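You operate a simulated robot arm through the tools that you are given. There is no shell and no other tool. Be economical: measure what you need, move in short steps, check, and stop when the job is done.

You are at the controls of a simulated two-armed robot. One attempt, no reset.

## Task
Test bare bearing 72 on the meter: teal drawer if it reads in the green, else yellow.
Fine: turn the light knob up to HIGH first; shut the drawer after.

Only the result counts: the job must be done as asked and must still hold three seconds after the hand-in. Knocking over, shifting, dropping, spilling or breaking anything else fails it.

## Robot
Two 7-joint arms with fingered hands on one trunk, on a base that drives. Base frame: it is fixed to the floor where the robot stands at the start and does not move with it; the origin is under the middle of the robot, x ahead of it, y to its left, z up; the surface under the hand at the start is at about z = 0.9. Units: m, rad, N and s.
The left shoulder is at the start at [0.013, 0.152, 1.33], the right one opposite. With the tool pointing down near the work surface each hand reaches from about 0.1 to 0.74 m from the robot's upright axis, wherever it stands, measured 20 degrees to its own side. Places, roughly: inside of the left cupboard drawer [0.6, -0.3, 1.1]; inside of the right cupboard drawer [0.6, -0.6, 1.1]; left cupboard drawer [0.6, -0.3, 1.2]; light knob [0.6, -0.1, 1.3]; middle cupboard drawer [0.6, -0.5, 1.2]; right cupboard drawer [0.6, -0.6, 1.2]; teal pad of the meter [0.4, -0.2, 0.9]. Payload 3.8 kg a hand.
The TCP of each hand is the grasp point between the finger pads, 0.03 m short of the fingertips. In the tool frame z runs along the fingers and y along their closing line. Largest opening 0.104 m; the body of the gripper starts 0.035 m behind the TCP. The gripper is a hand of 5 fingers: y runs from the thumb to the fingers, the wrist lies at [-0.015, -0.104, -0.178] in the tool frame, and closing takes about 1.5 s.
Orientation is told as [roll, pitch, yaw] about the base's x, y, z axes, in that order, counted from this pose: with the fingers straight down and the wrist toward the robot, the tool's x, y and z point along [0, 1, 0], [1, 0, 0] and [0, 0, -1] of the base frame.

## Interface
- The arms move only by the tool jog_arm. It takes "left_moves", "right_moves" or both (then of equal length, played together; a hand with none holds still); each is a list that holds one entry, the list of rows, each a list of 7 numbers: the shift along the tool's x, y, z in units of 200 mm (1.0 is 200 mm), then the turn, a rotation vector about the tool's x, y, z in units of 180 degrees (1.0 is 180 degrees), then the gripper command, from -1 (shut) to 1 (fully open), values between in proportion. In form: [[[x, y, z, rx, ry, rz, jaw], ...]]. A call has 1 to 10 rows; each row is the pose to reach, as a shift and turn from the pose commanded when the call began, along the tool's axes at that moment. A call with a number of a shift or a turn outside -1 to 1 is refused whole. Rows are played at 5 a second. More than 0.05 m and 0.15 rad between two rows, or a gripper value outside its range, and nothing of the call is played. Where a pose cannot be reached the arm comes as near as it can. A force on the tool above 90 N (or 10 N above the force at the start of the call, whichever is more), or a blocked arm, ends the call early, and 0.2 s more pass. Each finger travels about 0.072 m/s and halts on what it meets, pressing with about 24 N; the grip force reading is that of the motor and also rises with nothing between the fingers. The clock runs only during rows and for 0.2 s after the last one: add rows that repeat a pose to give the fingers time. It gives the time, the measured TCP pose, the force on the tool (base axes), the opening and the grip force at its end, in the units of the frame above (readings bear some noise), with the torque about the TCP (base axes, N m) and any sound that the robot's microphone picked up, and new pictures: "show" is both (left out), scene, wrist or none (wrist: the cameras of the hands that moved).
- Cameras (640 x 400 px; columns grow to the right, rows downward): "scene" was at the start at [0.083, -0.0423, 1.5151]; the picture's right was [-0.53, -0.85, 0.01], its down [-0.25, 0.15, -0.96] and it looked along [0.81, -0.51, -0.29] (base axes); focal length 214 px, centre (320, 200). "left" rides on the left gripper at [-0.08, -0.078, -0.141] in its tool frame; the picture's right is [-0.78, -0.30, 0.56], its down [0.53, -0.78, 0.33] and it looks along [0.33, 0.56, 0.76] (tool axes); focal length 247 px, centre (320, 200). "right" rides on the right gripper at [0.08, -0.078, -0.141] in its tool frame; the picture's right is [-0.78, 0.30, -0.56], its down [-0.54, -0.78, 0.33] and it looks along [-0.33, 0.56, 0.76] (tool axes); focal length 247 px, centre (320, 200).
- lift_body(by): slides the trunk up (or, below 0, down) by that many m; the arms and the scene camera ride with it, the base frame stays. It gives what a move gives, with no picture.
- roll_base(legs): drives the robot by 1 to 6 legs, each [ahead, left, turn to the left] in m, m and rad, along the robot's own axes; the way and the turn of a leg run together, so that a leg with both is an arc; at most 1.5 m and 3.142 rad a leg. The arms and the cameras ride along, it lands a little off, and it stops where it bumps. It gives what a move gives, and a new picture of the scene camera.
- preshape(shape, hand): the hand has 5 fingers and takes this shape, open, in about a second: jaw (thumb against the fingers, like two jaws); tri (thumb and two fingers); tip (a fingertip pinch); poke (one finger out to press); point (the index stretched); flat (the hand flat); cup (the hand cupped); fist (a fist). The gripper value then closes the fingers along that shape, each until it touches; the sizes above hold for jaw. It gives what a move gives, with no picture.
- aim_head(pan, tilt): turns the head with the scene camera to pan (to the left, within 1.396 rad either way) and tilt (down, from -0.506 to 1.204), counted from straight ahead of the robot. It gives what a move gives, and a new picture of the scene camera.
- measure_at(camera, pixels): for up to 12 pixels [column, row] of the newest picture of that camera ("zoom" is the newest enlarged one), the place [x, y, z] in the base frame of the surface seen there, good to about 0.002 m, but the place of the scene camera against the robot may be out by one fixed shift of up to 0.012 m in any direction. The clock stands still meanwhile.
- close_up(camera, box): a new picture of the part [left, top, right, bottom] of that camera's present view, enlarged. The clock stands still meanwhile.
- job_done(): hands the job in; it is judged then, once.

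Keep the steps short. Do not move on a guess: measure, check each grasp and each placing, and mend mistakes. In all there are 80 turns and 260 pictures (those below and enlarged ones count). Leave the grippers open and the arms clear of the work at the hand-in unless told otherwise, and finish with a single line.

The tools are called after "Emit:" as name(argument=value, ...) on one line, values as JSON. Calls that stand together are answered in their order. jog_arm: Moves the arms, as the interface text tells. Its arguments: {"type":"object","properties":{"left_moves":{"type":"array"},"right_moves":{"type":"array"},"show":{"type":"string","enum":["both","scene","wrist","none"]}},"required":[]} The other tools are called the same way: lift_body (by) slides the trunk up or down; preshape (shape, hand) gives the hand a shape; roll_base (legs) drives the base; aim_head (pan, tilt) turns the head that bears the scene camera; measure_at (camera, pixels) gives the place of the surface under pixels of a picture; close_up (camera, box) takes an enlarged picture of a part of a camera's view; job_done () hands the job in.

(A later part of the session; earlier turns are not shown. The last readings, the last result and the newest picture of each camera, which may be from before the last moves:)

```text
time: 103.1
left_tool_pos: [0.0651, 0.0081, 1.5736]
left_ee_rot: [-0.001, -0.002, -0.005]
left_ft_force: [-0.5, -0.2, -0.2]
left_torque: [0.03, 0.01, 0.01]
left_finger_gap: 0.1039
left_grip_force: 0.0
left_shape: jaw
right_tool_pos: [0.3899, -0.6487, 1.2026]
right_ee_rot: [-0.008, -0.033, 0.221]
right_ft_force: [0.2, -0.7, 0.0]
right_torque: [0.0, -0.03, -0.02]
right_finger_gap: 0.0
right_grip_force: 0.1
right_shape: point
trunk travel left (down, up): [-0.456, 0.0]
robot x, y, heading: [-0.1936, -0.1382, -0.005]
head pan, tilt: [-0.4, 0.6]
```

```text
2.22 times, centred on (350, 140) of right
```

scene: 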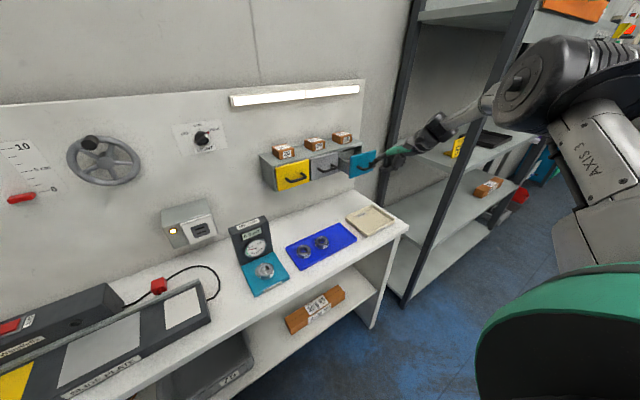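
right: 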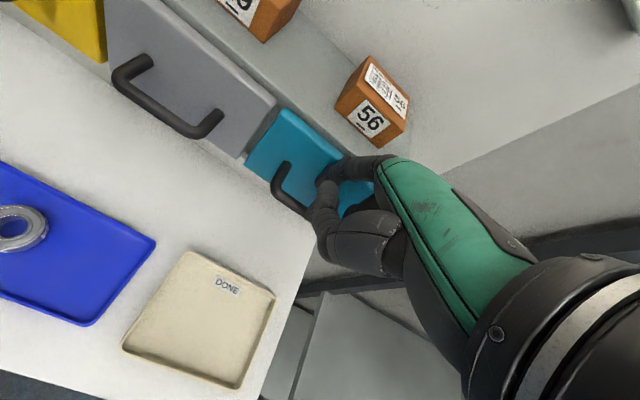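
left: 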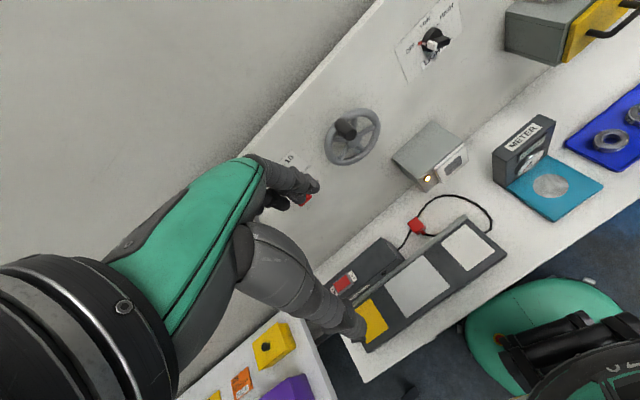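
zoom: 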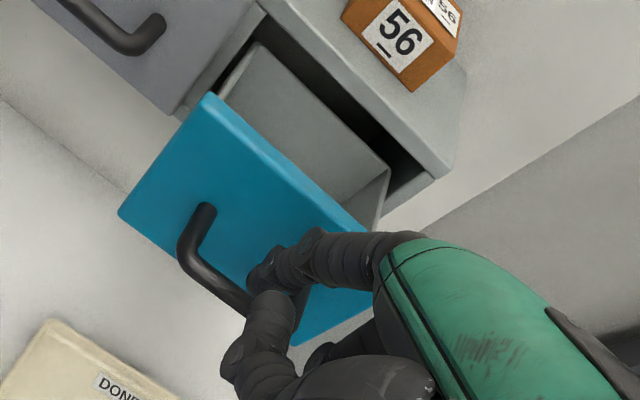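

I'm short on turns, so I'll bundle: re-form the finger, hook again deeper behind the bar, pull further in small legs, lift out, and look.

Emit:
preshape(hand="right", shape="point")

Emit:
roll_base(legs=[[0.047, 0.009, 0]])

Emit:
lift_body(by=-0.043)

Emit:
roll_base(legs=[[-0.025, -0.005, 0], [-0.025, -0.005, 0], [-0.025, -0.005, 0]])

Emit:
close_up(camera="scene", box=[310, 90, 450, 200])

```text
time: 104.0
left_tool_pos: [0.0658, 0.0086, 1.5728]
left_ee_rot: [0.001, -0.002, -0.004]
left_ft_force: [-0.1, 0.9, -0.2]
left_torque: [-0.02, 0.07, 0.0]
left_finger_gap: 0.1037
left_grip_force: 0.1
left_shape: jaw
right_tool_pos: [0.3905, -0.6477, 1.2028]
right_ee_rot: [-0.006, -0.035, 0.223]
right_ft_force: [0.4, 0.4, 0.9]
right_torque: [0.04, 0.03, 0.0]
right_finger_gap: 0.0
right_grip_force: 0.1
right_shape: point
trunk travel left (down, up): [-0.456, 0.0]
robot x, y, heading: [-0.1956, -0.1337, -0.001]
head pan, tilt: [-0.4, 0.6]
```

```text
time: 104.9
left_tool_pos: [0.0976, 0.0153, 1.5755]
left_ee_rot: [0.002, -0.01, -0.007]
left_ft_force: [-1.2, -0.4, -0.1]
left_torque: [0.03, -0.08, 0.04]
left_finger_gap: 0.1036
left_grip_force: 0.1
left_shape: jaw
right_tool_pos: [0.4253, -0.6426, 1.2085]
right_ee_rot: [-0.007, -0.042, 0.22]
right_ft_force: [-1.0, 0.6, 0.5]
right_torque: [0.03, -0.08, -0.04]
right_finger_gap: 0.0961
right_grip_force: 0.0
right_shape: point
trunk travel left (down, up): [-0.456, 0.0]
robot x, y, heading: [-0.148, -0.1233, -0.005]
head pan, tilt: [-0.4, 0.6]
```

scene: 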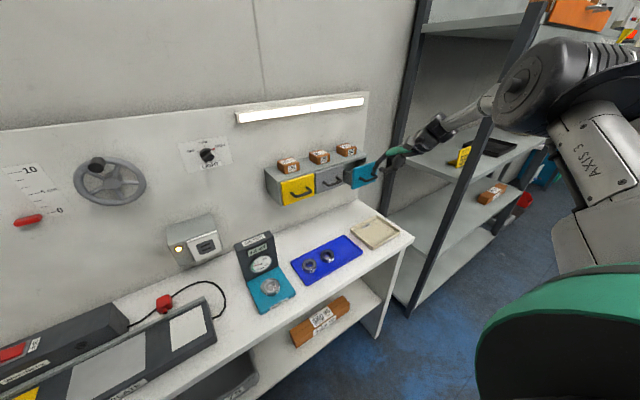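

```text
time: 105.8
left_tool_pos: [0.1118, 0.0173, 1.5296]
left_ee_rot: [0.0, -0.002, -0.007]
left_ft_force: [0.7, 0.6, -0.3]
left_torque: [-0.02, 0.01, 0.03]
left_finger_gap: 0.1036
left_grip_force: 0.1
left_shape: jaw
right_tool_pos: [0.4362, -0.6408, 1.1598]
right_ee_rot: [-0.007, -0.033, 0.221]
right_ft_force: [0.0, 0.6, 0.7]
right_torque: [0.02, 0.02, 0.0]
right_finger_gap: 0.0
right_grip_force: 0.0
right_shape: point
trunk travel left (down, up): [-0.413, 0.043]
robot x, y, heading: [-0.1466, -0.1298, -0.004]
head pan, tilt: [-0.4, 0.6]
```

```text
time: 107.4
left_tool_pos: [0.0392, 0.0007, 1.5289]
left_ee_rot: [0.003, -0.004, -0.009]
left_ft_force: [-0.4, -0.1, 0.3]
left_torque: [0.01, 0.07, 0.0]
left_finger_gap: 0.1038
left_grip_force: 0.0
left_shape: jaw
right_tool_pos: [0.3601, -0.6576, 1.1571]
right_ee_rot: [-0.005, -0.027, 0.218]
right_ft_force: [-0.2, -1.1, 0.2]
right_torque: [-0.01, -0.01, 0.02]
right_finger_gap: 0.0
right_grip_force: 0.0
right_shape: point
trunk travel left (down, up): [-0.413, 0.043]
robot x, y, heading: [-0.2213, -0.1416, -0.006]
head pan, tilt: [-0.4, 0.6]
```

scene: 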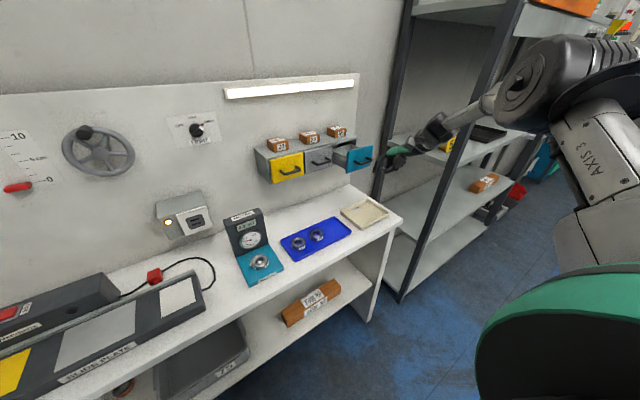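

```text
3.64 times, centred on (380, 145) of scene
```

zoom: 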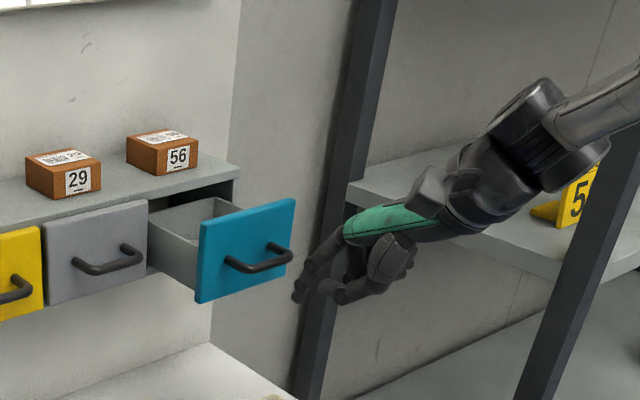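

The drawer is open but near its stop. Next I'll measure the opening, re-shape to a three-finger grip, turn the hand back to the pickup yaw and drive back over the bearing on the pad.

Emit:
measure_at(camera="zoom", pixels=[[203, 222], [293, 200], [198, 300], [180, 240], [165, 250], [215, 208], [185, 215], [150, 205], [232, 190], [238, 170]])

Emit:
lift_body(by=0.043)

Emit:
preshape(hand="right", shape="tri")

Emit:
jog_arm(right_moves=[[[0.047, -0.035, 0, 0, 0, -0.0474, 1], [0.095, -0.07, 0, 0, 0, -0.0948, 1], [0.142, -0.105, 0, 0, 0, -0.1422, 1], [0.19, -0.14, 0, 0, 0, -0.1896, 1], [0.237, -0.175, 0, 0, 0, -0.237, 1], [0.284, -0.21, 0, 0, 0, -0.2844, 1], [0.331, -0.245, 0, 0, 0, -0.3318, 1], [0.378, -0.28, 0, 0, 0, -0.3792, 1], [0.426, -0.315, 0, 0, 0, -0.4266, 1], [0.473, -0.35, 0, 0, 0, -0.474, 1]]], show="none")

Emit:
roll_base(legs=[[0, 0.398, 0], [0.088, 0, 0]])

Emit:
jog_arm(right_moves=[[[0, 0, 0, 0, 0, 0, 1]]], show="wrist")

Emit:
close_up(camera="right", box=[200, 140, 400, 340])

```text
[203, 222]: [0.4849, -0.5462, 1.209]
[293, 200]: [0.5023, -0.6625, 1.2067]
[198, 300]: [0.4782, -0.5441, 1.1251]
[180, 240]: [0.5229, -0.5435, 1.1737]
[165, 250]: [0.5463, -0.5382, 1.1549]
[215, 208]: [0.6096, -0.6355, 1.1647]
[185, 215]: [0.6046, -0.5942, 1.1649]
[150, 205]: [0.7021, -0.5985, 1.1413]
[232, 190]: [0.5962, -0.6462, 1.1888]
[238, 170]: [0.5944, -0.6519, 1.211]
```

```text
time: 108.3
left_tool_pos: [0.0374, 0.0012, 1.5727]
left_ee_rot: [0.0, -0.001, -0.007]
left_ft_force: [0.4, 0.6, 0.1]
left_torque: [-0.02, 0.0, -0.02]
left_finger_gap: 0.1038
left_grip_force: 0.1
left_shape: jaw
right_tool_pos: [0.3591, -0.6561, 1.2004]
right_ee_rot: [-0.006, -0.026, 0.217]
right_ft_force: [0.6, 0.0, 0.1]
right_torque: [0.01, -0.02, 0.0]
right_finger_gap: 0.0
right_grip_force: 0.1
right_shape: point
trunk travel left (down, up): [-0.456, 0.0]
robot x, y, heading: [-0.2235, -0.14, -0.004]
head pan, tilt: [-0.4, 0.6]
```

```text
time: 109.2
left_tool_pos: [0.0365, 0.0018, 1.5723]
left_ee_rot: [0.0, -0.003, -0.008]
left_ft_force: [0.4, -0.6, 0.4]
left_torque: [0.02, 0.01, 0.0]
left_finger_gap: 0.1037
left_grip_force: 0.0
left_shape: jaw
right_tool_pos: [0.358, -0.6566, 1.2004]
right_ee_rot: [-0.007, -0.028, 0.217]
right_ft_force: [0.4, 0.9, 0.1]
right_torque: [0.0, 0.03, -0.01]
right_finger_gap: 0.1038
right_grip_force: 0.0
right_shape: tri
trunk travel left (down, up): [-0.456, 0.0]
robot x, y, heading: [-0.2238, -0.1402, -0.007]
head pan, tilt: [-0.4, 0.6]
```

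```text
time: 111.4
left_tool_pos: [0.036, 0.0025, 1.5734]
left_ee_rot: [0.0, -0.003, -0.009]
left_ft_force: [0.3, -0.6, 0.0]
left_torque: [-0.01, 0.0, -0.02]
left_finger_gap: 0.104
left_grip_force: 0.1
left_shape: jaw
right_tool_pos: [0.2688, -0.5786, 1.1981]
right_ee_rot: [-0.027, 0.006, 1.71]
right_ft_force: [-0.8, 0.3, -0.6]
right_torque: [-0.03, 0.04, -0.03]
right_finger_gap: 0.1038
right_grip_force: 0.2
right_shape: tri
trunk travel left (down, up): [-0.456, 0.0]
robot x, y, heading: [-0.2235, -0.1446, -0.008]
head pan, tilt: [-0.4, 0.6]
```

```text
time: 114.5
left_tool_pos: [0.1122, 0.3951, 1.5757]
left_ee_rot: [0.001, -0.011, -0.01]
left_ft_force: [-0.7, 0.1, 0.7]
left_torque: [0.01, -0.07, 0.03]
left_finger_gap: 0.104
left_grip_force: 0.1
left_shape: jaw
right_tool_pos: [0.3477, -0.1849, 1.2019]
right_ee_rot: [-0.037, 0.005, 1.705]
right_ft_force: [-0.4, -0.2, -0.8]
right_torque: [0.01, -0.04, -0.02]
right_finger_gap: 0.1037
right_grip_force: 0.0
right_shape: tri
trunk travel left (down, up): [-0.456, 0.0]
robot x, y, heading: [-0.1346, 0.2509, -0.007]
head pan, tilt: [-0.4, 0.6]
```

scene: 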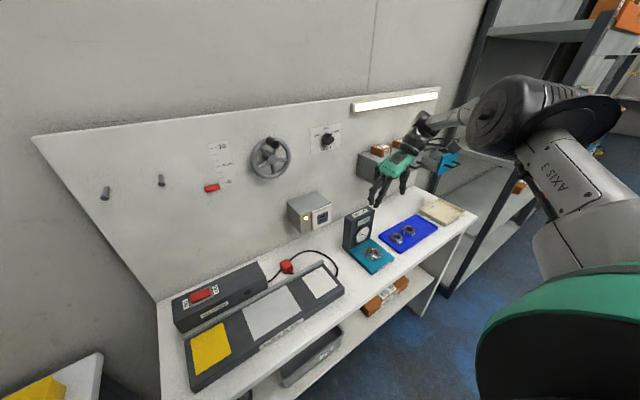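

```text
time: 114.9
left_tool_pos: [0.1298, 0.3969, 1.5716]
left_ee_rot: [0.0, -0.002, -0.011]
left_ft_force: [0.5, 0.0, -0.4]
left_torque: [-0.02, 0.02, 0.03]
left_finger_gap: 0.1041
left_grip_force: 0.0
left_shape: jaw
right_tool_pos: [0.3601, -0.1853, 1.1959]
right_ee_rot: [-0.025, 0.003, 1.704]
right_ft_force: [0.3, 0.9, -0.2]
right_torque: [0.0, 0.03, 0.01]
right_finger_gap: 0.1036
right_grip_force: 0.1
right_shape: tri
trunk travel left (down, up): [-0.456, 0.0]
robot x, y, heading: [-0.1337, 0.2542, -0.009]
head pan, tilt: [-0.4, 0.6]
```

right: 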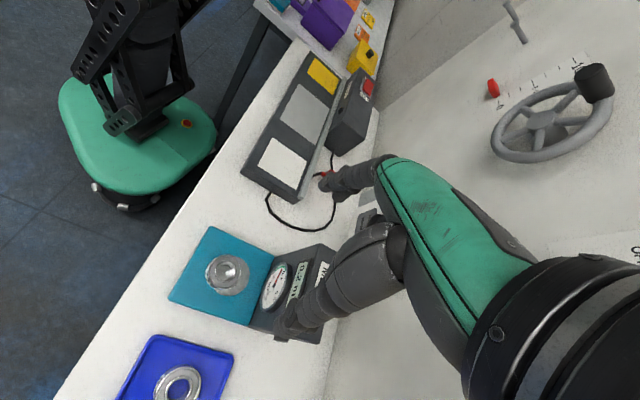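

```text
2.00 times, centred on (300, 240) of right
```

zoom: 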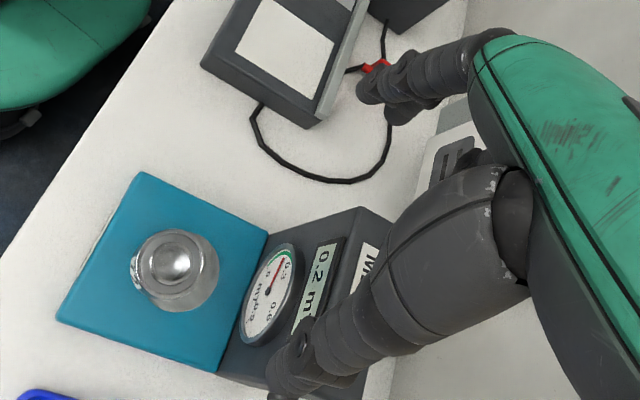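

The hand is right above the bearing, and the drawer opening is about 81 mm, which is enough. I'll lower, close on the bearing, lift again, and check. I'll also measure the base-to-table clearance.

Emit:
measure_at(camera="right", pixels=[[212, 150], [180, 185], [140, 208], [215, 125], [215, 190], [150, 280], [100, 345], [240, 160]])

Emit:
jog_arm(right_moves=[[[0, 0, 0, 0, 0, 0, 0.6], [0, 0, 0, 0, 0, 0, 0.4], [0, 0, 0, 0, 0, 0, 0.4], [0, 0, 0, 0, 0, 0, 0.4]]], show="none")

Emit:
lift_body(by=-0.238)

Emit:
jog_arm(right_moves=[[[0, 0, 0, 0, 0, 0, 0.1], [0, 0, 0, 0, 0, 0, -0.3], [0, 0, 0, 0, 0, 0, -1], [0, 0, 0, 0, 0, 0, -1], [0, 0, 0, 0, 0, 0, -1], [0, 0, 0, 0, 0, 0, -1], [0, 0, 0, 0, 0, 0, -1]]], show="wrist")

Emit:
lift_body(by=0.238)

Emit:
jog_arm(right_moves=[[[0, 0, 0, 0, 0, 0, -1]]], show="both")

```text
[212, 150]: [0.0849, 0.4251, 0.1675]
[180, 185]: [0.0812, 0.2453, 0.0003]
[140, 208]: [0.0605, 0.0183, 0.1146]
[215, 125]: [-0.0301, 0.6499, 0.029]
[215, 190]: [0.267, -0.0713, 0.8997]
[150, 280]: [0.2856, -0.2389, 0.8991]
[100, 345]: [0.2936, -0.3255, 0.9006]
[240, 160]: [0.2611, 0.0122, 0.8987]
```

```text
time: 115.9
left_tool_pos: [0.124, 0.3972, 1.5737]
left_ee_rot: [0.001, -0.004, -0.011]
left_ft_force: [-0.2, -0.2, -0.2]
left_torque: [-0.01, -0.04, 0.04]
left_finger_gap: 0.1036
left_grip_force: 0.1
left_shape: jaw
right_tool_pos: [0.3563, -0.185, 1.1982]
right_ee_rot: [-0.029, 0.005, 1.706]
right_ft_force: [-0.3, -0.2, 0.2]
right_torque: [0.0, 0.03, -0.01]
right_finger_gap: 0.0731
right_grip_force: 0.1
right_shape: tri
trunk travel left (down, up): [-0.456, 0.0]
robot x, y, heading: [-0.1336, 0.2525, -0.015]
head pan, tilt: [-0.4, 0.6]
```

```text
time: 118.4
left_tool_pos: [0.123, 0.3972, 1.3361]
left_ee_rot: [0.001, -0.006, -0.008]
left_ft_force: [0.4, 0.0, -0.5]
left_torque: [0.0, -0.03, -0.01]
left_finger_gap: 0.1038
left_grip_force: 0.1
left_shape: jaw
right_tool_pos: [0.3575, -0.1841, 0.9606]
right_ee_rot: [-0.028, 0.008, 1.705]
right_ft_force: [0.2, 0.4, 0.3]
right_torque: [0.01, -0.04, 0.0]
right_finger_gap: 0.0732
right_grip_force: 0.0
right_shape: tri
trunk travel left (down, up): [-0.218, 0.238]
robot x, y, heading: [-0.1355, 0.2505, -0.011]
head pan, tilt: [-0.4, 0.6]
```

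```text
time: 120.0
left_tool_pos: [0.1256, 0.3978, 1.336]
left_ee_rot: [0.001, -0.004, -0.012]
left_ft_force: [-1.2, -0.4, 0.6]
left_torque: [-0.01, -0.03, 0.0]
left_finger_gap: 0.1036
left_grip_force: 0.1
left_shape: jaw
right_tool_pos: [0.3581, -0.1836, 0.9594]
right_ee_rot: [-0.028, 0.006, 1.706]
right_ft_force: [-0.3, 0.1, -0.8]
right_torque: [0.01, 0.0, 0.02]
right_finger_gap: 0.0439
right_grip_force: 23.9
right_shape: tri
trunk travel left (down, up): [-0.218, 0.238]
robot x, y, heading: [-0.1343, 0.2554, -0.004]
head pan, tilt: [-0.4, 0.6]
```

right: 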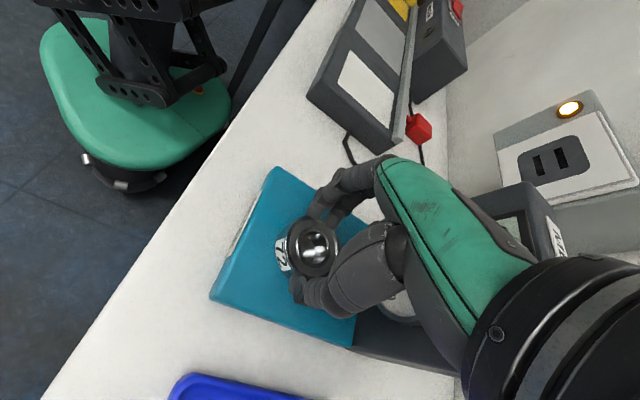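

```text
time: 122.5
left_tool_pos: [0.1256, 0.3969, 1.5735]
left_ee_rot: [0.001, -0.003, -0.012]
left_ft_force: [0.4, 0.2, -0.3]
left_torque: [-0.01, 0.01, 0.02]
left_finger_gap: 0.104
left_grip_force: 0.0
left_shape: jaw
right_tool_pos: [0.3579, -0.185, 1.1988]
right_ee_rot: [-0.028, 0.003, 1.705]
right_ft_force: [-0.2, -0.7, -1.9]
right_torque: [0.03, 0.01, 0.06]
right_finger_gap: 0.044
right_grip_force: 24.1
right_shape: tri
trunk travel left (down, up): [-0.456, 0.0]
robot x, y, heading: [-0.1345, 0.2518, -0.008]
head pan, tilt: [-0.4, 0.6]
```

```text
time: 122.9
left_tool_pos: [0.1247, 0.3961, 1.5733]
left_ee_rot: [0.001, -0.003, -0.01]
left_ft_force: [0.1, -1.0, 0.1]
left_torque: [-0.01, 0.04, -0.02]
left_finger_gap: 0.1035
left_grip_force: 0.0
left_shape: jaw
right_tool_pos: [0.3562, -0.1841, 1.1979]
right_ee_rot: [-0.029, 0.006, 1.705]
right_ft_force: [-0.8, 1.1, -1.3]
right_torque: [-0.01, 0.01, -0.02]
right_finger_gap: 0.0441
right_grip_force: 23.9
right_shape: tri
trunk travel left (down, up): [-0.456, 0.0]
robot x, y, heading: [-0.1369, 0.2553, -0.005]
head pan, tilt: [-0.4, 0.6]
```

scene: 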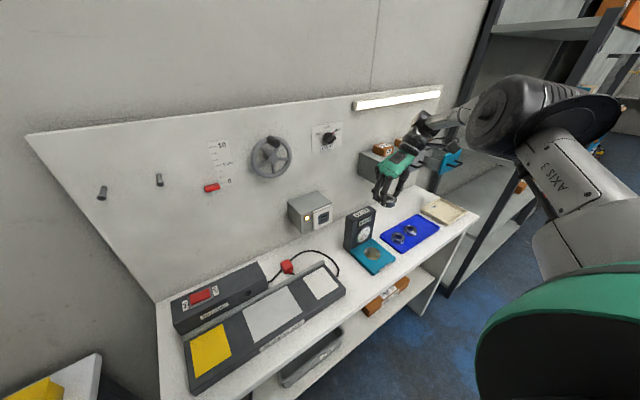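
right: 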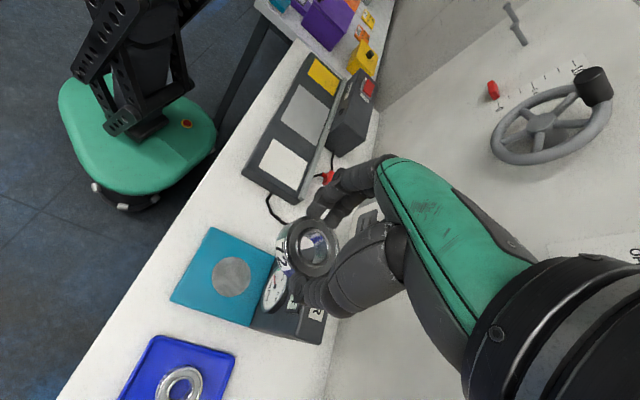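

The bearing is held. The trunk is at its top, so I'll raise the hand by arm to clear the drawer front, then drive right, turn slightly left to align, and go forward part-way.

Emit:
jog_arm(right_moves=[[[0, 0, -0.08, 0, 0, 0, -1], [0, 0, -0.16, 0, 0, 0, -1], [0, 0, -0.24, 0, 0, 0, -1], [0, 0, -0.32, 0, 0, 0, -1], [0, 0, -0.37, 0, 0, 0, -1], [0, 0, -0.37, 0, 0, 0, -1]]], show="none")

Emit:
roll_base(legs=[[0, -0.469, 0], [0, 0, 0.08], [0.1, 0, 0]])

Emit:
jog_arm(right_moves=[[[0, 0, 0, 0, 0, 0, -1]]], show="both")

Emit:
close_up(camera="right", box=[200, 140, 440, 340])

Emit:
close_up(camera="scene", box=[330, 80, 470, 190])

```text
time: 124.3
left_tool_pos: [0.125, 0.3972, 1.5736]
left_ee_rot: [0.001, -0.003, -0.011]
left_ft_force: [-0.1, -0.4, -0.1]
left_torque: [0.02, -0.01, -0.01]
left_finger_gap: 0.1037
left_grip_force: 0.0
left_shape: jaw
right_tool_pos: [0.3554, -0.1878, 1.2713]
right_ee_rot: [-0.031, 0.0, 1.704]
right_ft_force: [0.6, -0.3, -0.5]
right_torque: [0.0, 0.0, 0.0]
right_finger_gap: 0.044
right_grip_force: 23.7
right_shape: tri
right hand out of reach, approached as far as the arm can: row 5
trunk travel left (down, up): [-0.456, 0.0]
robot x, y, heading: [-0.1368, 0.2544, -0.01]
head pan, tilt: [-0.4, 0.6]
```

```text
time: 128.3
left_tool_pos: [0.1959, -0.0481, 1.5754]
left_ee_rot: [0.001, -0.014, 0.071]
left_ft_force: [-0.8, -0.9, -0.3]
left_torque: [0.01, -0.08, 0.02]
left_finger_gap: 0.1037
left_grip_force: 0.1
left_shape: jaw
right_tool_pos: [0.4769, -0.6119, 1.2747]
right_ee_rot: [-0.039, -0.003, 1.786]
right_ft_force: [-0.8, -0.5, -1.3]
right_torque: [0.0, -0.03, -0.02]
right_finger_gap: 0.044
right_grip_force: 24.2
right_shape: tri
trunk travel left (down, up): [-0.456, 0.0]
robot x, y, heading: [-0.0376, -0.2157, 0.076]
head pan, tilt: [-0.4, 0.6]
```

scene: 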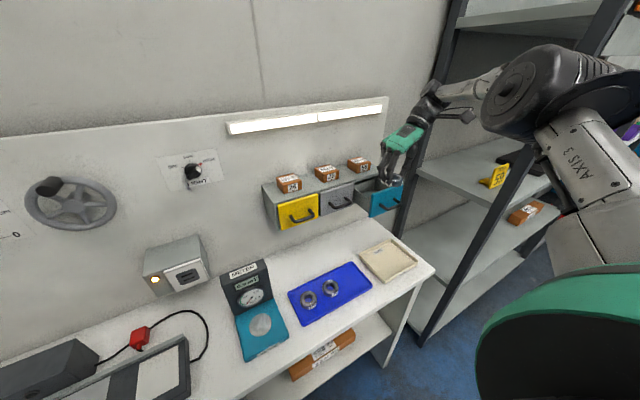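

```text
time: 128.7
left_tool_pos: [0.21, -0.0474, 1.5722]
left_ee_rot: [0.0, -0.004, 0.071]
left_ft_force: [0.3, 0.5, 0.6]
left_torque: [0.0, 0.02, 0.02]
left_finger_gap: 0.1036
left_grip_force: 0.0
left_shape: jaw
right_tool_pos: [0.4871, -0.6111, 1.2696]
right_ee_rot: [-0.028, -0.002, 1.786]
right_ft_force: [0.1, 1.0, -1.6]
right_torque: [0.0, 0.04, 0.0]
right_finger_gap: 0.044
right_grip_force: 24.1
right_shape: tri
trunk travel left (down, up): [-0.456, 0.0]
robot x, y, heading: [-0.0382, -0.2139, 0.071]
head pan, tilt: [-0.4, 0.6]
```

scene: 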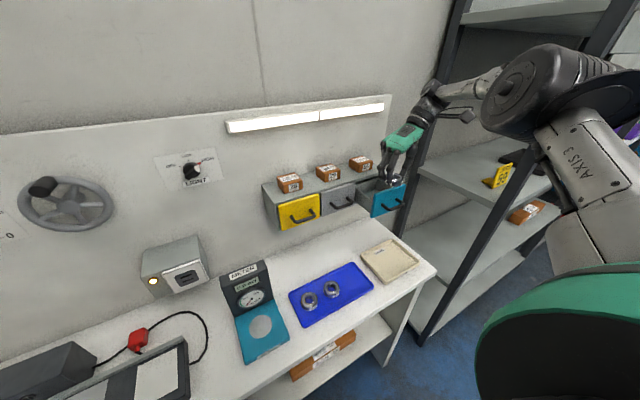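
right: 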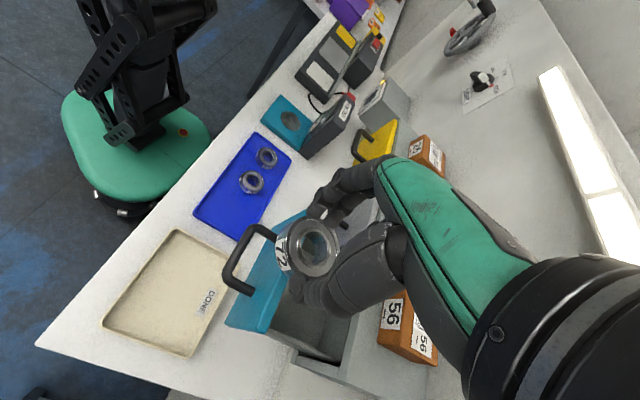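

```text
2.00 times, centred on (320, 240) of right
```

zoom: 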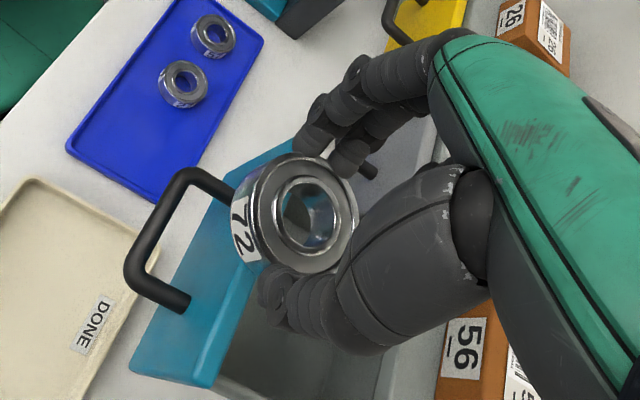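

```text
3.64 times, centred on (400, 135) of scene
5 turns are left
```

zoom: 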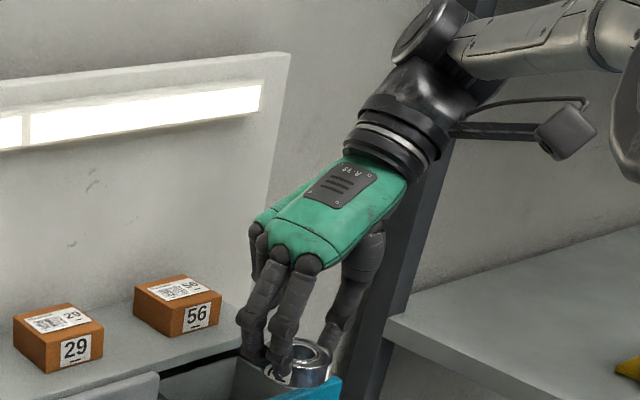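

Five turns left. I'm above the drawer front. I'll move forward 51 mm to centre over the opening, lower so the bearing enters the drawer mouth, and look.

Emit:
roll_base(legs=[[0.0505, 0.006, 0]])

Emit:
lift_body(by=-0.06)

Emit:
jog_arm(right_moves=[[[0, 0, 0, 0, 0, 0, -1]]], show="wrist")

Emit:
close_up(camera="right", box=[200, 140, 440, 340])

Emit:
close_up(camera="scene", box=[340, 80, 460, 190])

```text
time: 129.7
left_tool_pos: [0.2388, -0.042, 1.5779]
left_ee_rot: [0.001, -0.018, 0.071]
left_ft_force: [-0.2, -1.0, 0.0]
left_torque: [0.05, -0.05, -0.02]
left_finger_gap: 0.1039
left_grip_force: 0.0
left_shape: jaw
right_tool_pos: [0.5209, -0.6042, 1.2766]
right_ee_rot: [-0.043, -0.001, 1.785]
right_ft_force: [-1.4, 0.0, -1.6]
right_torque: [0.02, -0.08, -0.04]
right_finger_gap: 0.0445
right_grip_force: 24.3
right_shape: tri
trunk travel left (down, up): [-0.456, 0.0]
robot x, y, heading: [0.0086, -0.1982, 0.08]
head pan, tilt: [-0.4, 0.6]
```

scene: 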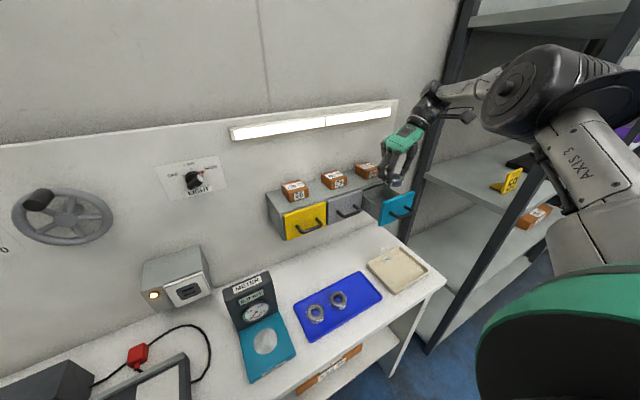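

```text
time: 130.7
left_tool_pos: [0.2576, -0.037, 1.5116]
left_ee_rot: [0.001, -0.006, 0.071]
left_ft_force: [0.4, -0.2, 0.0]
left_torque: [0.0, 0.01, 0.0]
left_finger_gap: 0.1039
left_grip_force: 0.0
left_shape: jaw
right_tool_pos: [0.5357, -0.6012, 1.2098]
right_ee_rot: [-0.03, -0.002, 1.785]
right_ft_force: [0.6, -0.3, 1.8]
right_torque: [-0.05, 0.12, 0.04]
right_finger_gap: 0.0441
right_grip_force: 24.0
right_shape: tri
trunk travel left (down, up): [-0.396, 0.06]
robot x, y, heading: [0.0087, -0.202, 0.069]
head pan, tilt: [-0.4, 0.6]
```

```text
time: 131.1
left_tool_pos: [0.2541, -0.0388, 1.513]
left_ee_rot: [0.001, -0.009, 0.07]
left_ft_force: [-0.3, -0.5, 0.8]
left_torque: [0.0, 0.02, -0.01]
left_finger_gap: 0.1035
left_grip_force: 0.0
left_shape: jaw
right_tool_pos: [0.5327, -0.6027, 1.2113]
right_ee_rot: [-0.028, -0.001, 1.787]
right_ft_force: [0.2, -1.0, 0.3]
right_torque: [-0.04, 0.04, 0.03]
right_finger_gap: 0.044
right_grip_force: 23.8
right_shape: tri
trunk travel left (down, up): [-0.396, 0.06]
robot x, y, heading: [0.0093, -0.2033, 0.072]
head pan, tilt: [-0.4, 0.6]
```

right: 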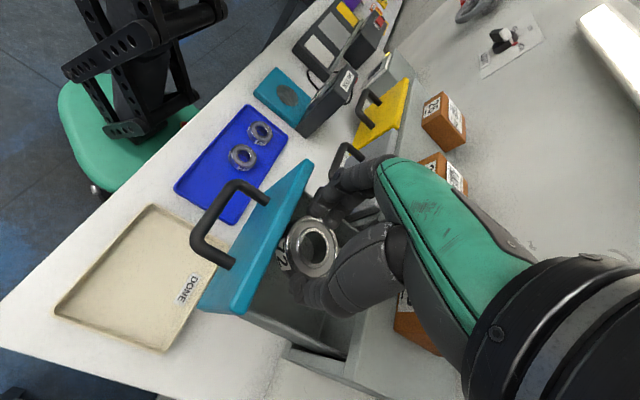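

```text
2.00 times, centred on (320, 240) of right
```

zoom: 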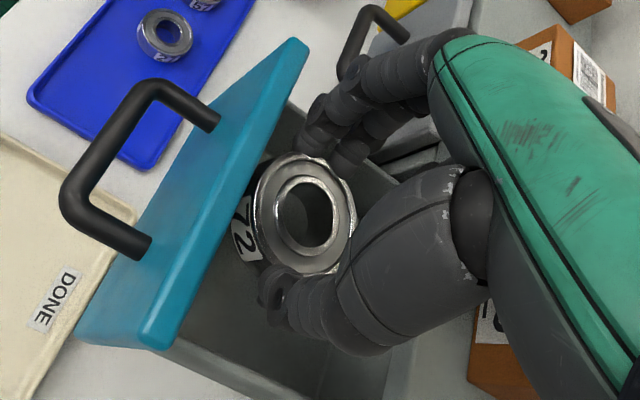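

```text
3.64 times, centred on (400, 135) of scene
4 turns are left
```

zoom: 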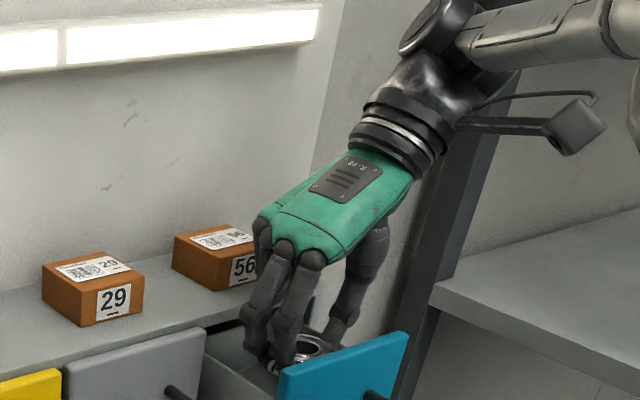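

Bearing 72 is inside the drawer mouth, behind the teal front. I'll release it, raise and back off, then form a fist and lower it in front of the handle, ready to push.

Emit:
jog_arm(right_moves=[[[0, 0, 0, 0, 0, 0, -0.1], [0, 0, 0, 0, 0, 0, 0.1], [0, 0, 0, 0, 0, 0, 0.2], [0, 0, 0, 0, 0, 0, 0.2], [0, 0, 0, 0, 0, 0, 0.2]]], show="wrist")

Emit:
lift_body(by=0.06)

Emit:
roll_base(legs=[[-0.155, 0, 0]])

Emit:
preshape(hand="right", shape="fist")

Emit:
close_up(camera="scene", box=[310, 100, 450, 200])

Emit:
lift_body(by=-0.125)

Emit:
jog_arm(right_moves=[[[0, 0, 0, 0, 0, 0, -1]]], show="both")

Emit:
close_up(camera="right", box=[200, 100, 440, 300])

Emit:
close_up(camera="scene", box=[310, 60, 450, 170])

```text
time: 132.3
left_tool_pos: [0.2557, -0.0375, 1.5133]
left_ee_rot: [-0.001, -0.006, 0.072]
left_ft_force: [-0.2, 0.3, 0.2]
left_torque: [-0.05, -0.02, 0.01]
left_finger_gap: 0.104
left_grip_force: 0.1
left_shape: jaw
right_tool_pos: [0.534, -0.6031, 1.2113]
right_ee_rot: [-0.033, -0.001, 1.782]
right_ft_force: [0.2, 0.3, 0.6]
right_torque: [-0.02, -0.02, 0.02]
right_finger_gap: 0.0614
right_grip_force: 0.1
right_shape: tri
trunk travel left (down, up): [-0.396, 0.06]
robot x, y, heading: [0.0124, -0.2034, 0.075]
head pan, tilt: [-0.4, 0.6]
```

right: 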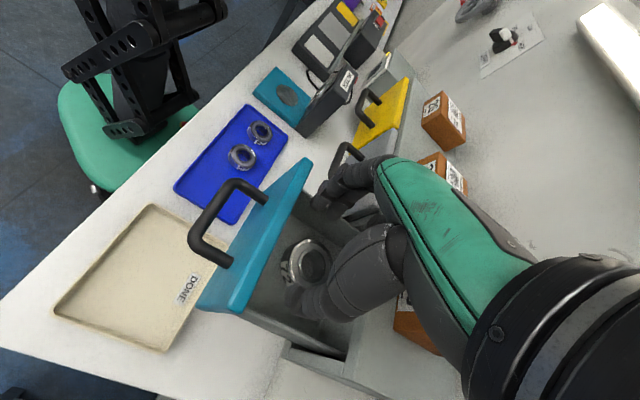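

```text
time: 133.3
left_tool_pos: [0.2558, -0.037, 1.5742]
left_ee_rot: [-0.001, -0.008, 0.071]
left_ft_force: [0.0, 0.3, 0.2]
left_torque: [-0.03, -0.01, 0.03]
left_finger_gap: 0.1039
left_grip_force: 0.1
left_shape: jaw
right_tool_pos: [0.5329, -0.6024, 1.2723]
right_ee_rot: [-0.031, -0.002, 1.782]
right_ft_force: [0.0, -0.1, -0.7]
right_torque: [0.04, 0.0, -0.01]
right_finger_gap: 0.0619
right_grip_force: 0.1
right_shape: tri
trunk travel left (down, up): [-0.456, 0.0]
robot x, y, heading: [0.0079, -0.2013, 0.078]
head pan, tilt: [-0.4, 0.6]
```

```text
time: 134.7
left_tool_pos: [0.1056, -0.0506, 1.5727]
left_ee_rot: [0.0, -0.003, 0.071]
left_ft_force: [0.3, 0.0, 0.5]
left_torque: [-0.01, 0.01, 0.01]
left_finger_gap: 0.1037
left_grip_force: 0.2
left_shape: jaw
right_tool_pos: [0.3826, -0.6136, 1.2684]
right_ee_rot: [-0.026, -0.003, 1.785]
right_ft_force: [1.0, -0.3, -0.9]
right_torque: [-0.03, 0.06, 0.0]
right_finger_gap: 0.0621
right_grip_force: 0.0
right_shape: tri
trunk travel left (down, up): [-0.456, 0.0]
robot x, y, heading: [-0.1492, -0.2131, 0.075]
head pan, tilt: [-0.4, 0.6]
```

scene: 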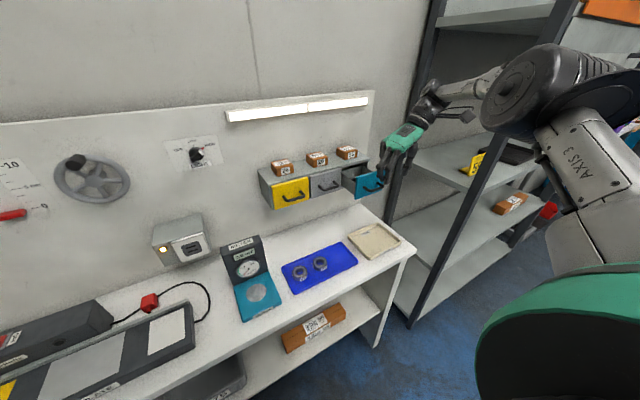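

```text
time: 135.6
left_tool_pos: [0.0988, -0.0514, 1.574]
left_ee_rot: [0.0, -0.006, 0.069]
left_ft_force: [-0.8, -0.3, 0.1]
left_torque: [0.01, 0.03, 0.0]
left_finger_gap: 0.1037
left_grip_force: 0.1
left_shape: jaw
right_tool_pos: [0.377, -0.6136, 1.2711]
right_ee_rot: [-0.034, -0.003, 1.782]
right_ft_force: [-0.5, 0.0, -0.5]
right_torque: [-0.02, -0.03, -0.02]
right_finger_gap: 0.0003
right_grip_force: 0.1
right_shape: fist
trunk travel left (down, up): [-0.456, 0.0]
robot x, y, heading: [-0.1472, -0.2179, 0.072]
head pan, tilt: [-0.4, 0.6]
```

```text
4.00 times, centred on (380, 150) of scene
```

zoom: 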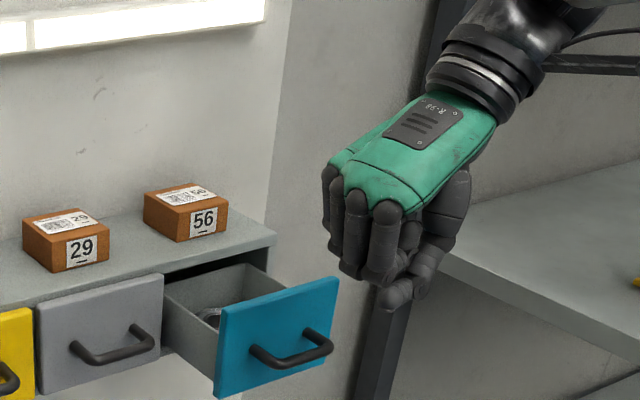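

```text
time: 137.1
left_tool_pos: [0.0997, -0.05, 1.4493]
left_ee_rot: [0.0, -0.007, 0.071]
left_ft_force: [-0.2, -0.8, 0.0]
left_torque: [0.04, 0.02, -0.03]
left_finger_gap: 0.1039
left_grip_force: 0.1
left_shape: jaw
right_tool_pos: [0.3775, -0.6139, 1.1463]
right_ee_rot: [-0.033, -0.003, 1.783]
right_ft_force: [0.7, 0.4, 0.1]
right_torque: [0.0, 0.0, 0.01]
right_finger_gap: 0.0003
right_grip_force: 0.2
right_shape: fist
trunk travel left (down, up): [-0.331, 0.125]
robot x, y, heading: [-0.1455, -0.2127, 0.075]
head pan, tilt: [-0.4, 0.6]
```

```text
time: 137.5
left_tool_pos: [0.1011, -0.05, 1.4487]
left_ee_rot: [0.001, -0.005, 0.069]
left_ft_force: [-0.1, -0.3, 0.9]
left_torque: [0.04, -0.03, 0.0]
left_finger_gap: 0.1039
left_grip_force: 0.1
left_shape: jaw
right_tool_pos: [0.3793, -0.6141, 1.1462]
right_ee_rot: [-0.03, -0.002, 1.784]
right_ft_force: [0.0, -0.2, -0.8]
right_torque: [0.02, 0.01, 0.01]
right_finger_gap: 0.0001
right_grip_force: 0.0
right_shape: fist
trunk travel left (down, up): [-0.331, 0.125]
robot x, y, heading: [-0.1449, -0.2132, 0.077]
head pan, tilt: [-0.4, 0.6]
```

scene: 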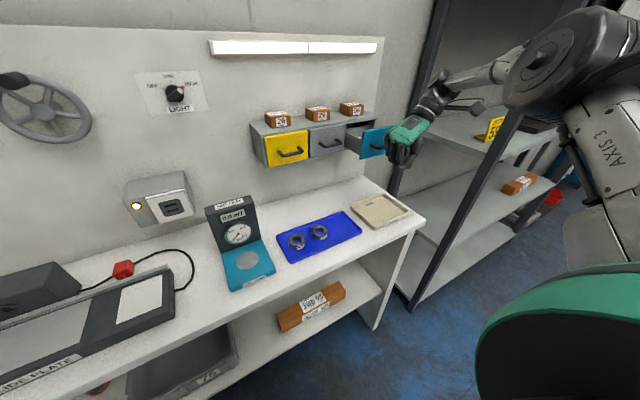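
right: 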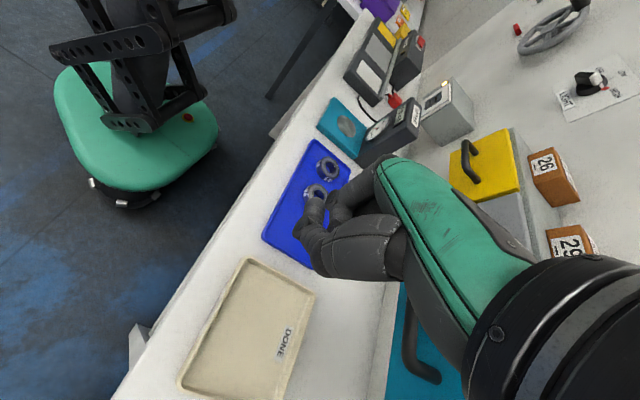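

```text
2.00 times, centred on (320, 200) of right
```

zoom: 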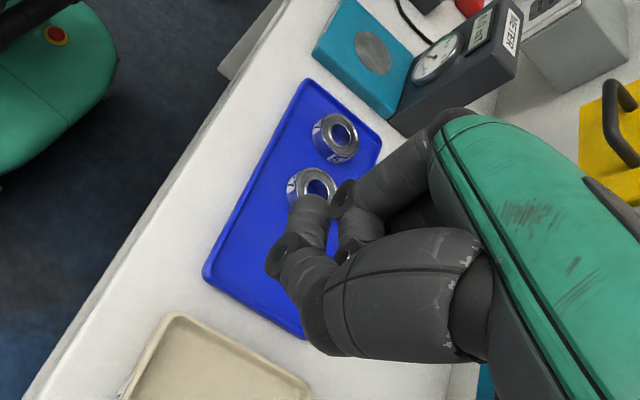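

```text
3.64 times, centred on (380, 115) of scene
3 turns are left
```

zoom: 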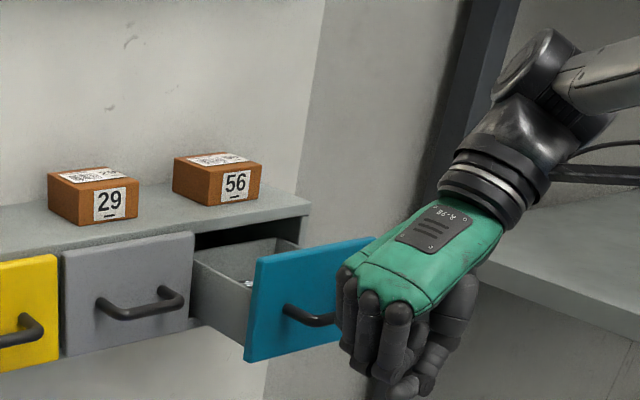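

Bearing 72 is visible lying in the drawer. I'll push the handle in along the drawer axis with the fist.

Emit:
roll_base(legs=[[0.08, 0.0096, 0], [0.037, 0.0045, 0]])

Emit:
jog_arm(right_moves=[[[0, 0, 0, 0, 0, 0, -1], [0, 0, 0, 0, 0, 0, -1]]], show="both")

Emit:
close_up(camera="scene", box=[310, 60, 450, 170])

Emit:
close_up(camera="right", box=[340, 200, 480, 400])

```text
time: 139.0
left_tool_pos: [0.2085, -0.0304, 1.4504]
left_ee_rot: [0.003, -0.01, 0.07]
left_ft_force: [-0.2, -0.4, 0.5]
left_torque: [0.01, -0.04, 0.02]
left_finger_gap: 0.1036
left_grip_force: 0.0
left_shape: jaw
right_tool_pos: [0.4876, -0.5947, 1.1478]
right_ee_rot: [-0.039, -0.002, 1.785]
right_ft_force: [-0.2, -0.1, -0.1]
right_torque: [0.02, -0.05, 0.0]
right_finger_gap: 0.0
right_grip_force: 0.0
right_shape: fist
trunk travel left (down, up): [-0.331, 0.125]
robot x, y, heading: [-0.0323, -0.1881, 0.077]
head pan, tilt: [-0.4, 0.6]
```

scene: 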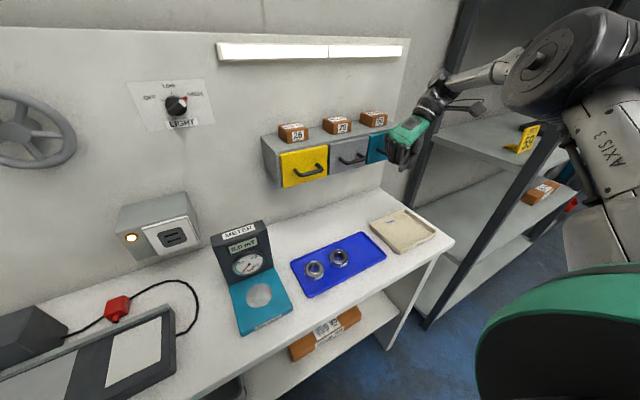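

```text
time: 139.6
left_tool_pos: [0.2117, -0.0278, 1.4493]
left_ee_rot: [0.003, -0.011, 0.07]
left_ft_force: [-0.1, -0.5, 0.5]
left_torque: [0.03, 0.01, 0.02]
left_finger_gap: 0.1041
left_grip_force: 0.1
left_shape: jaw
right_tool_pos: [0.4911, -0.5921, 1.1476]
right_ee_rot: [-0.036, 0.0, 1.784]
right_ft_force: [0.0, -1.3, -0.4]
right_torque: [-0.03, -0.02, 0.0]
right_finger_gap: 0.0
right_grip_force: 0.0
right_shape: fist
trunk travel left (down, up): [-0.331, 0.125]
robot x, y, heading: [-0.0311, -0.1935, 0.072]
head pan, tilt: [-0.4, 0.6]
```

scene: 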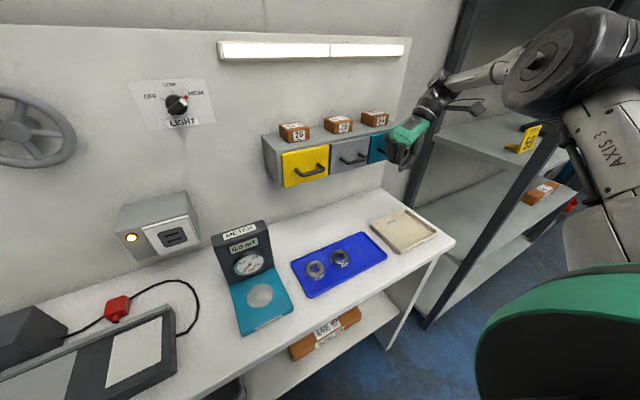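
right: 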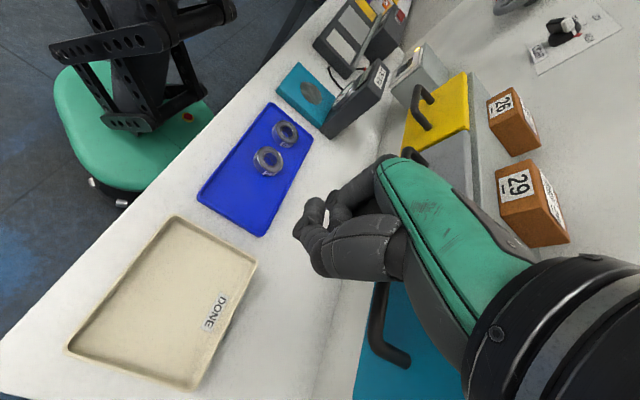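

```text
3.64 times, centred on (380, 115) of scene
```

zoom: 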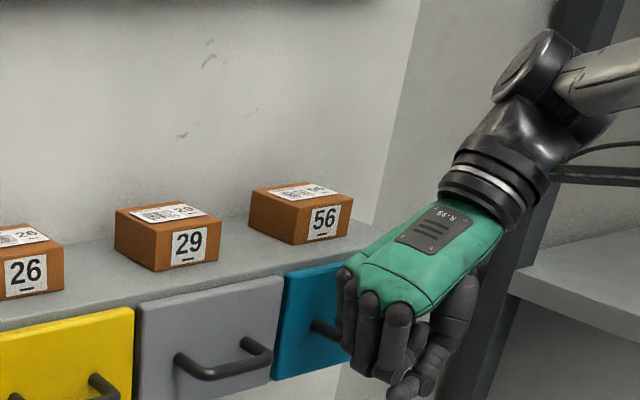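

```text
2.00 times, centred on (410, 300) of right
2 turns are left
```

zoom: 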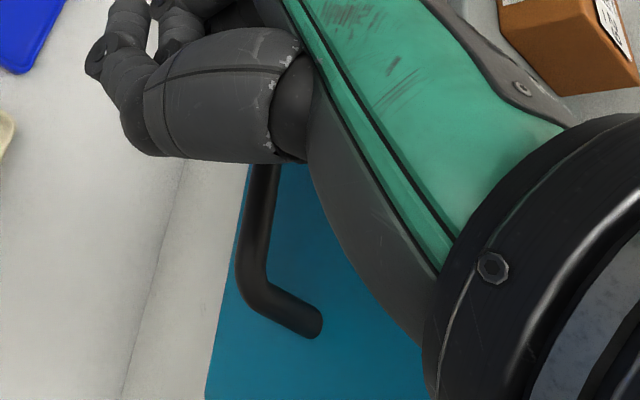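

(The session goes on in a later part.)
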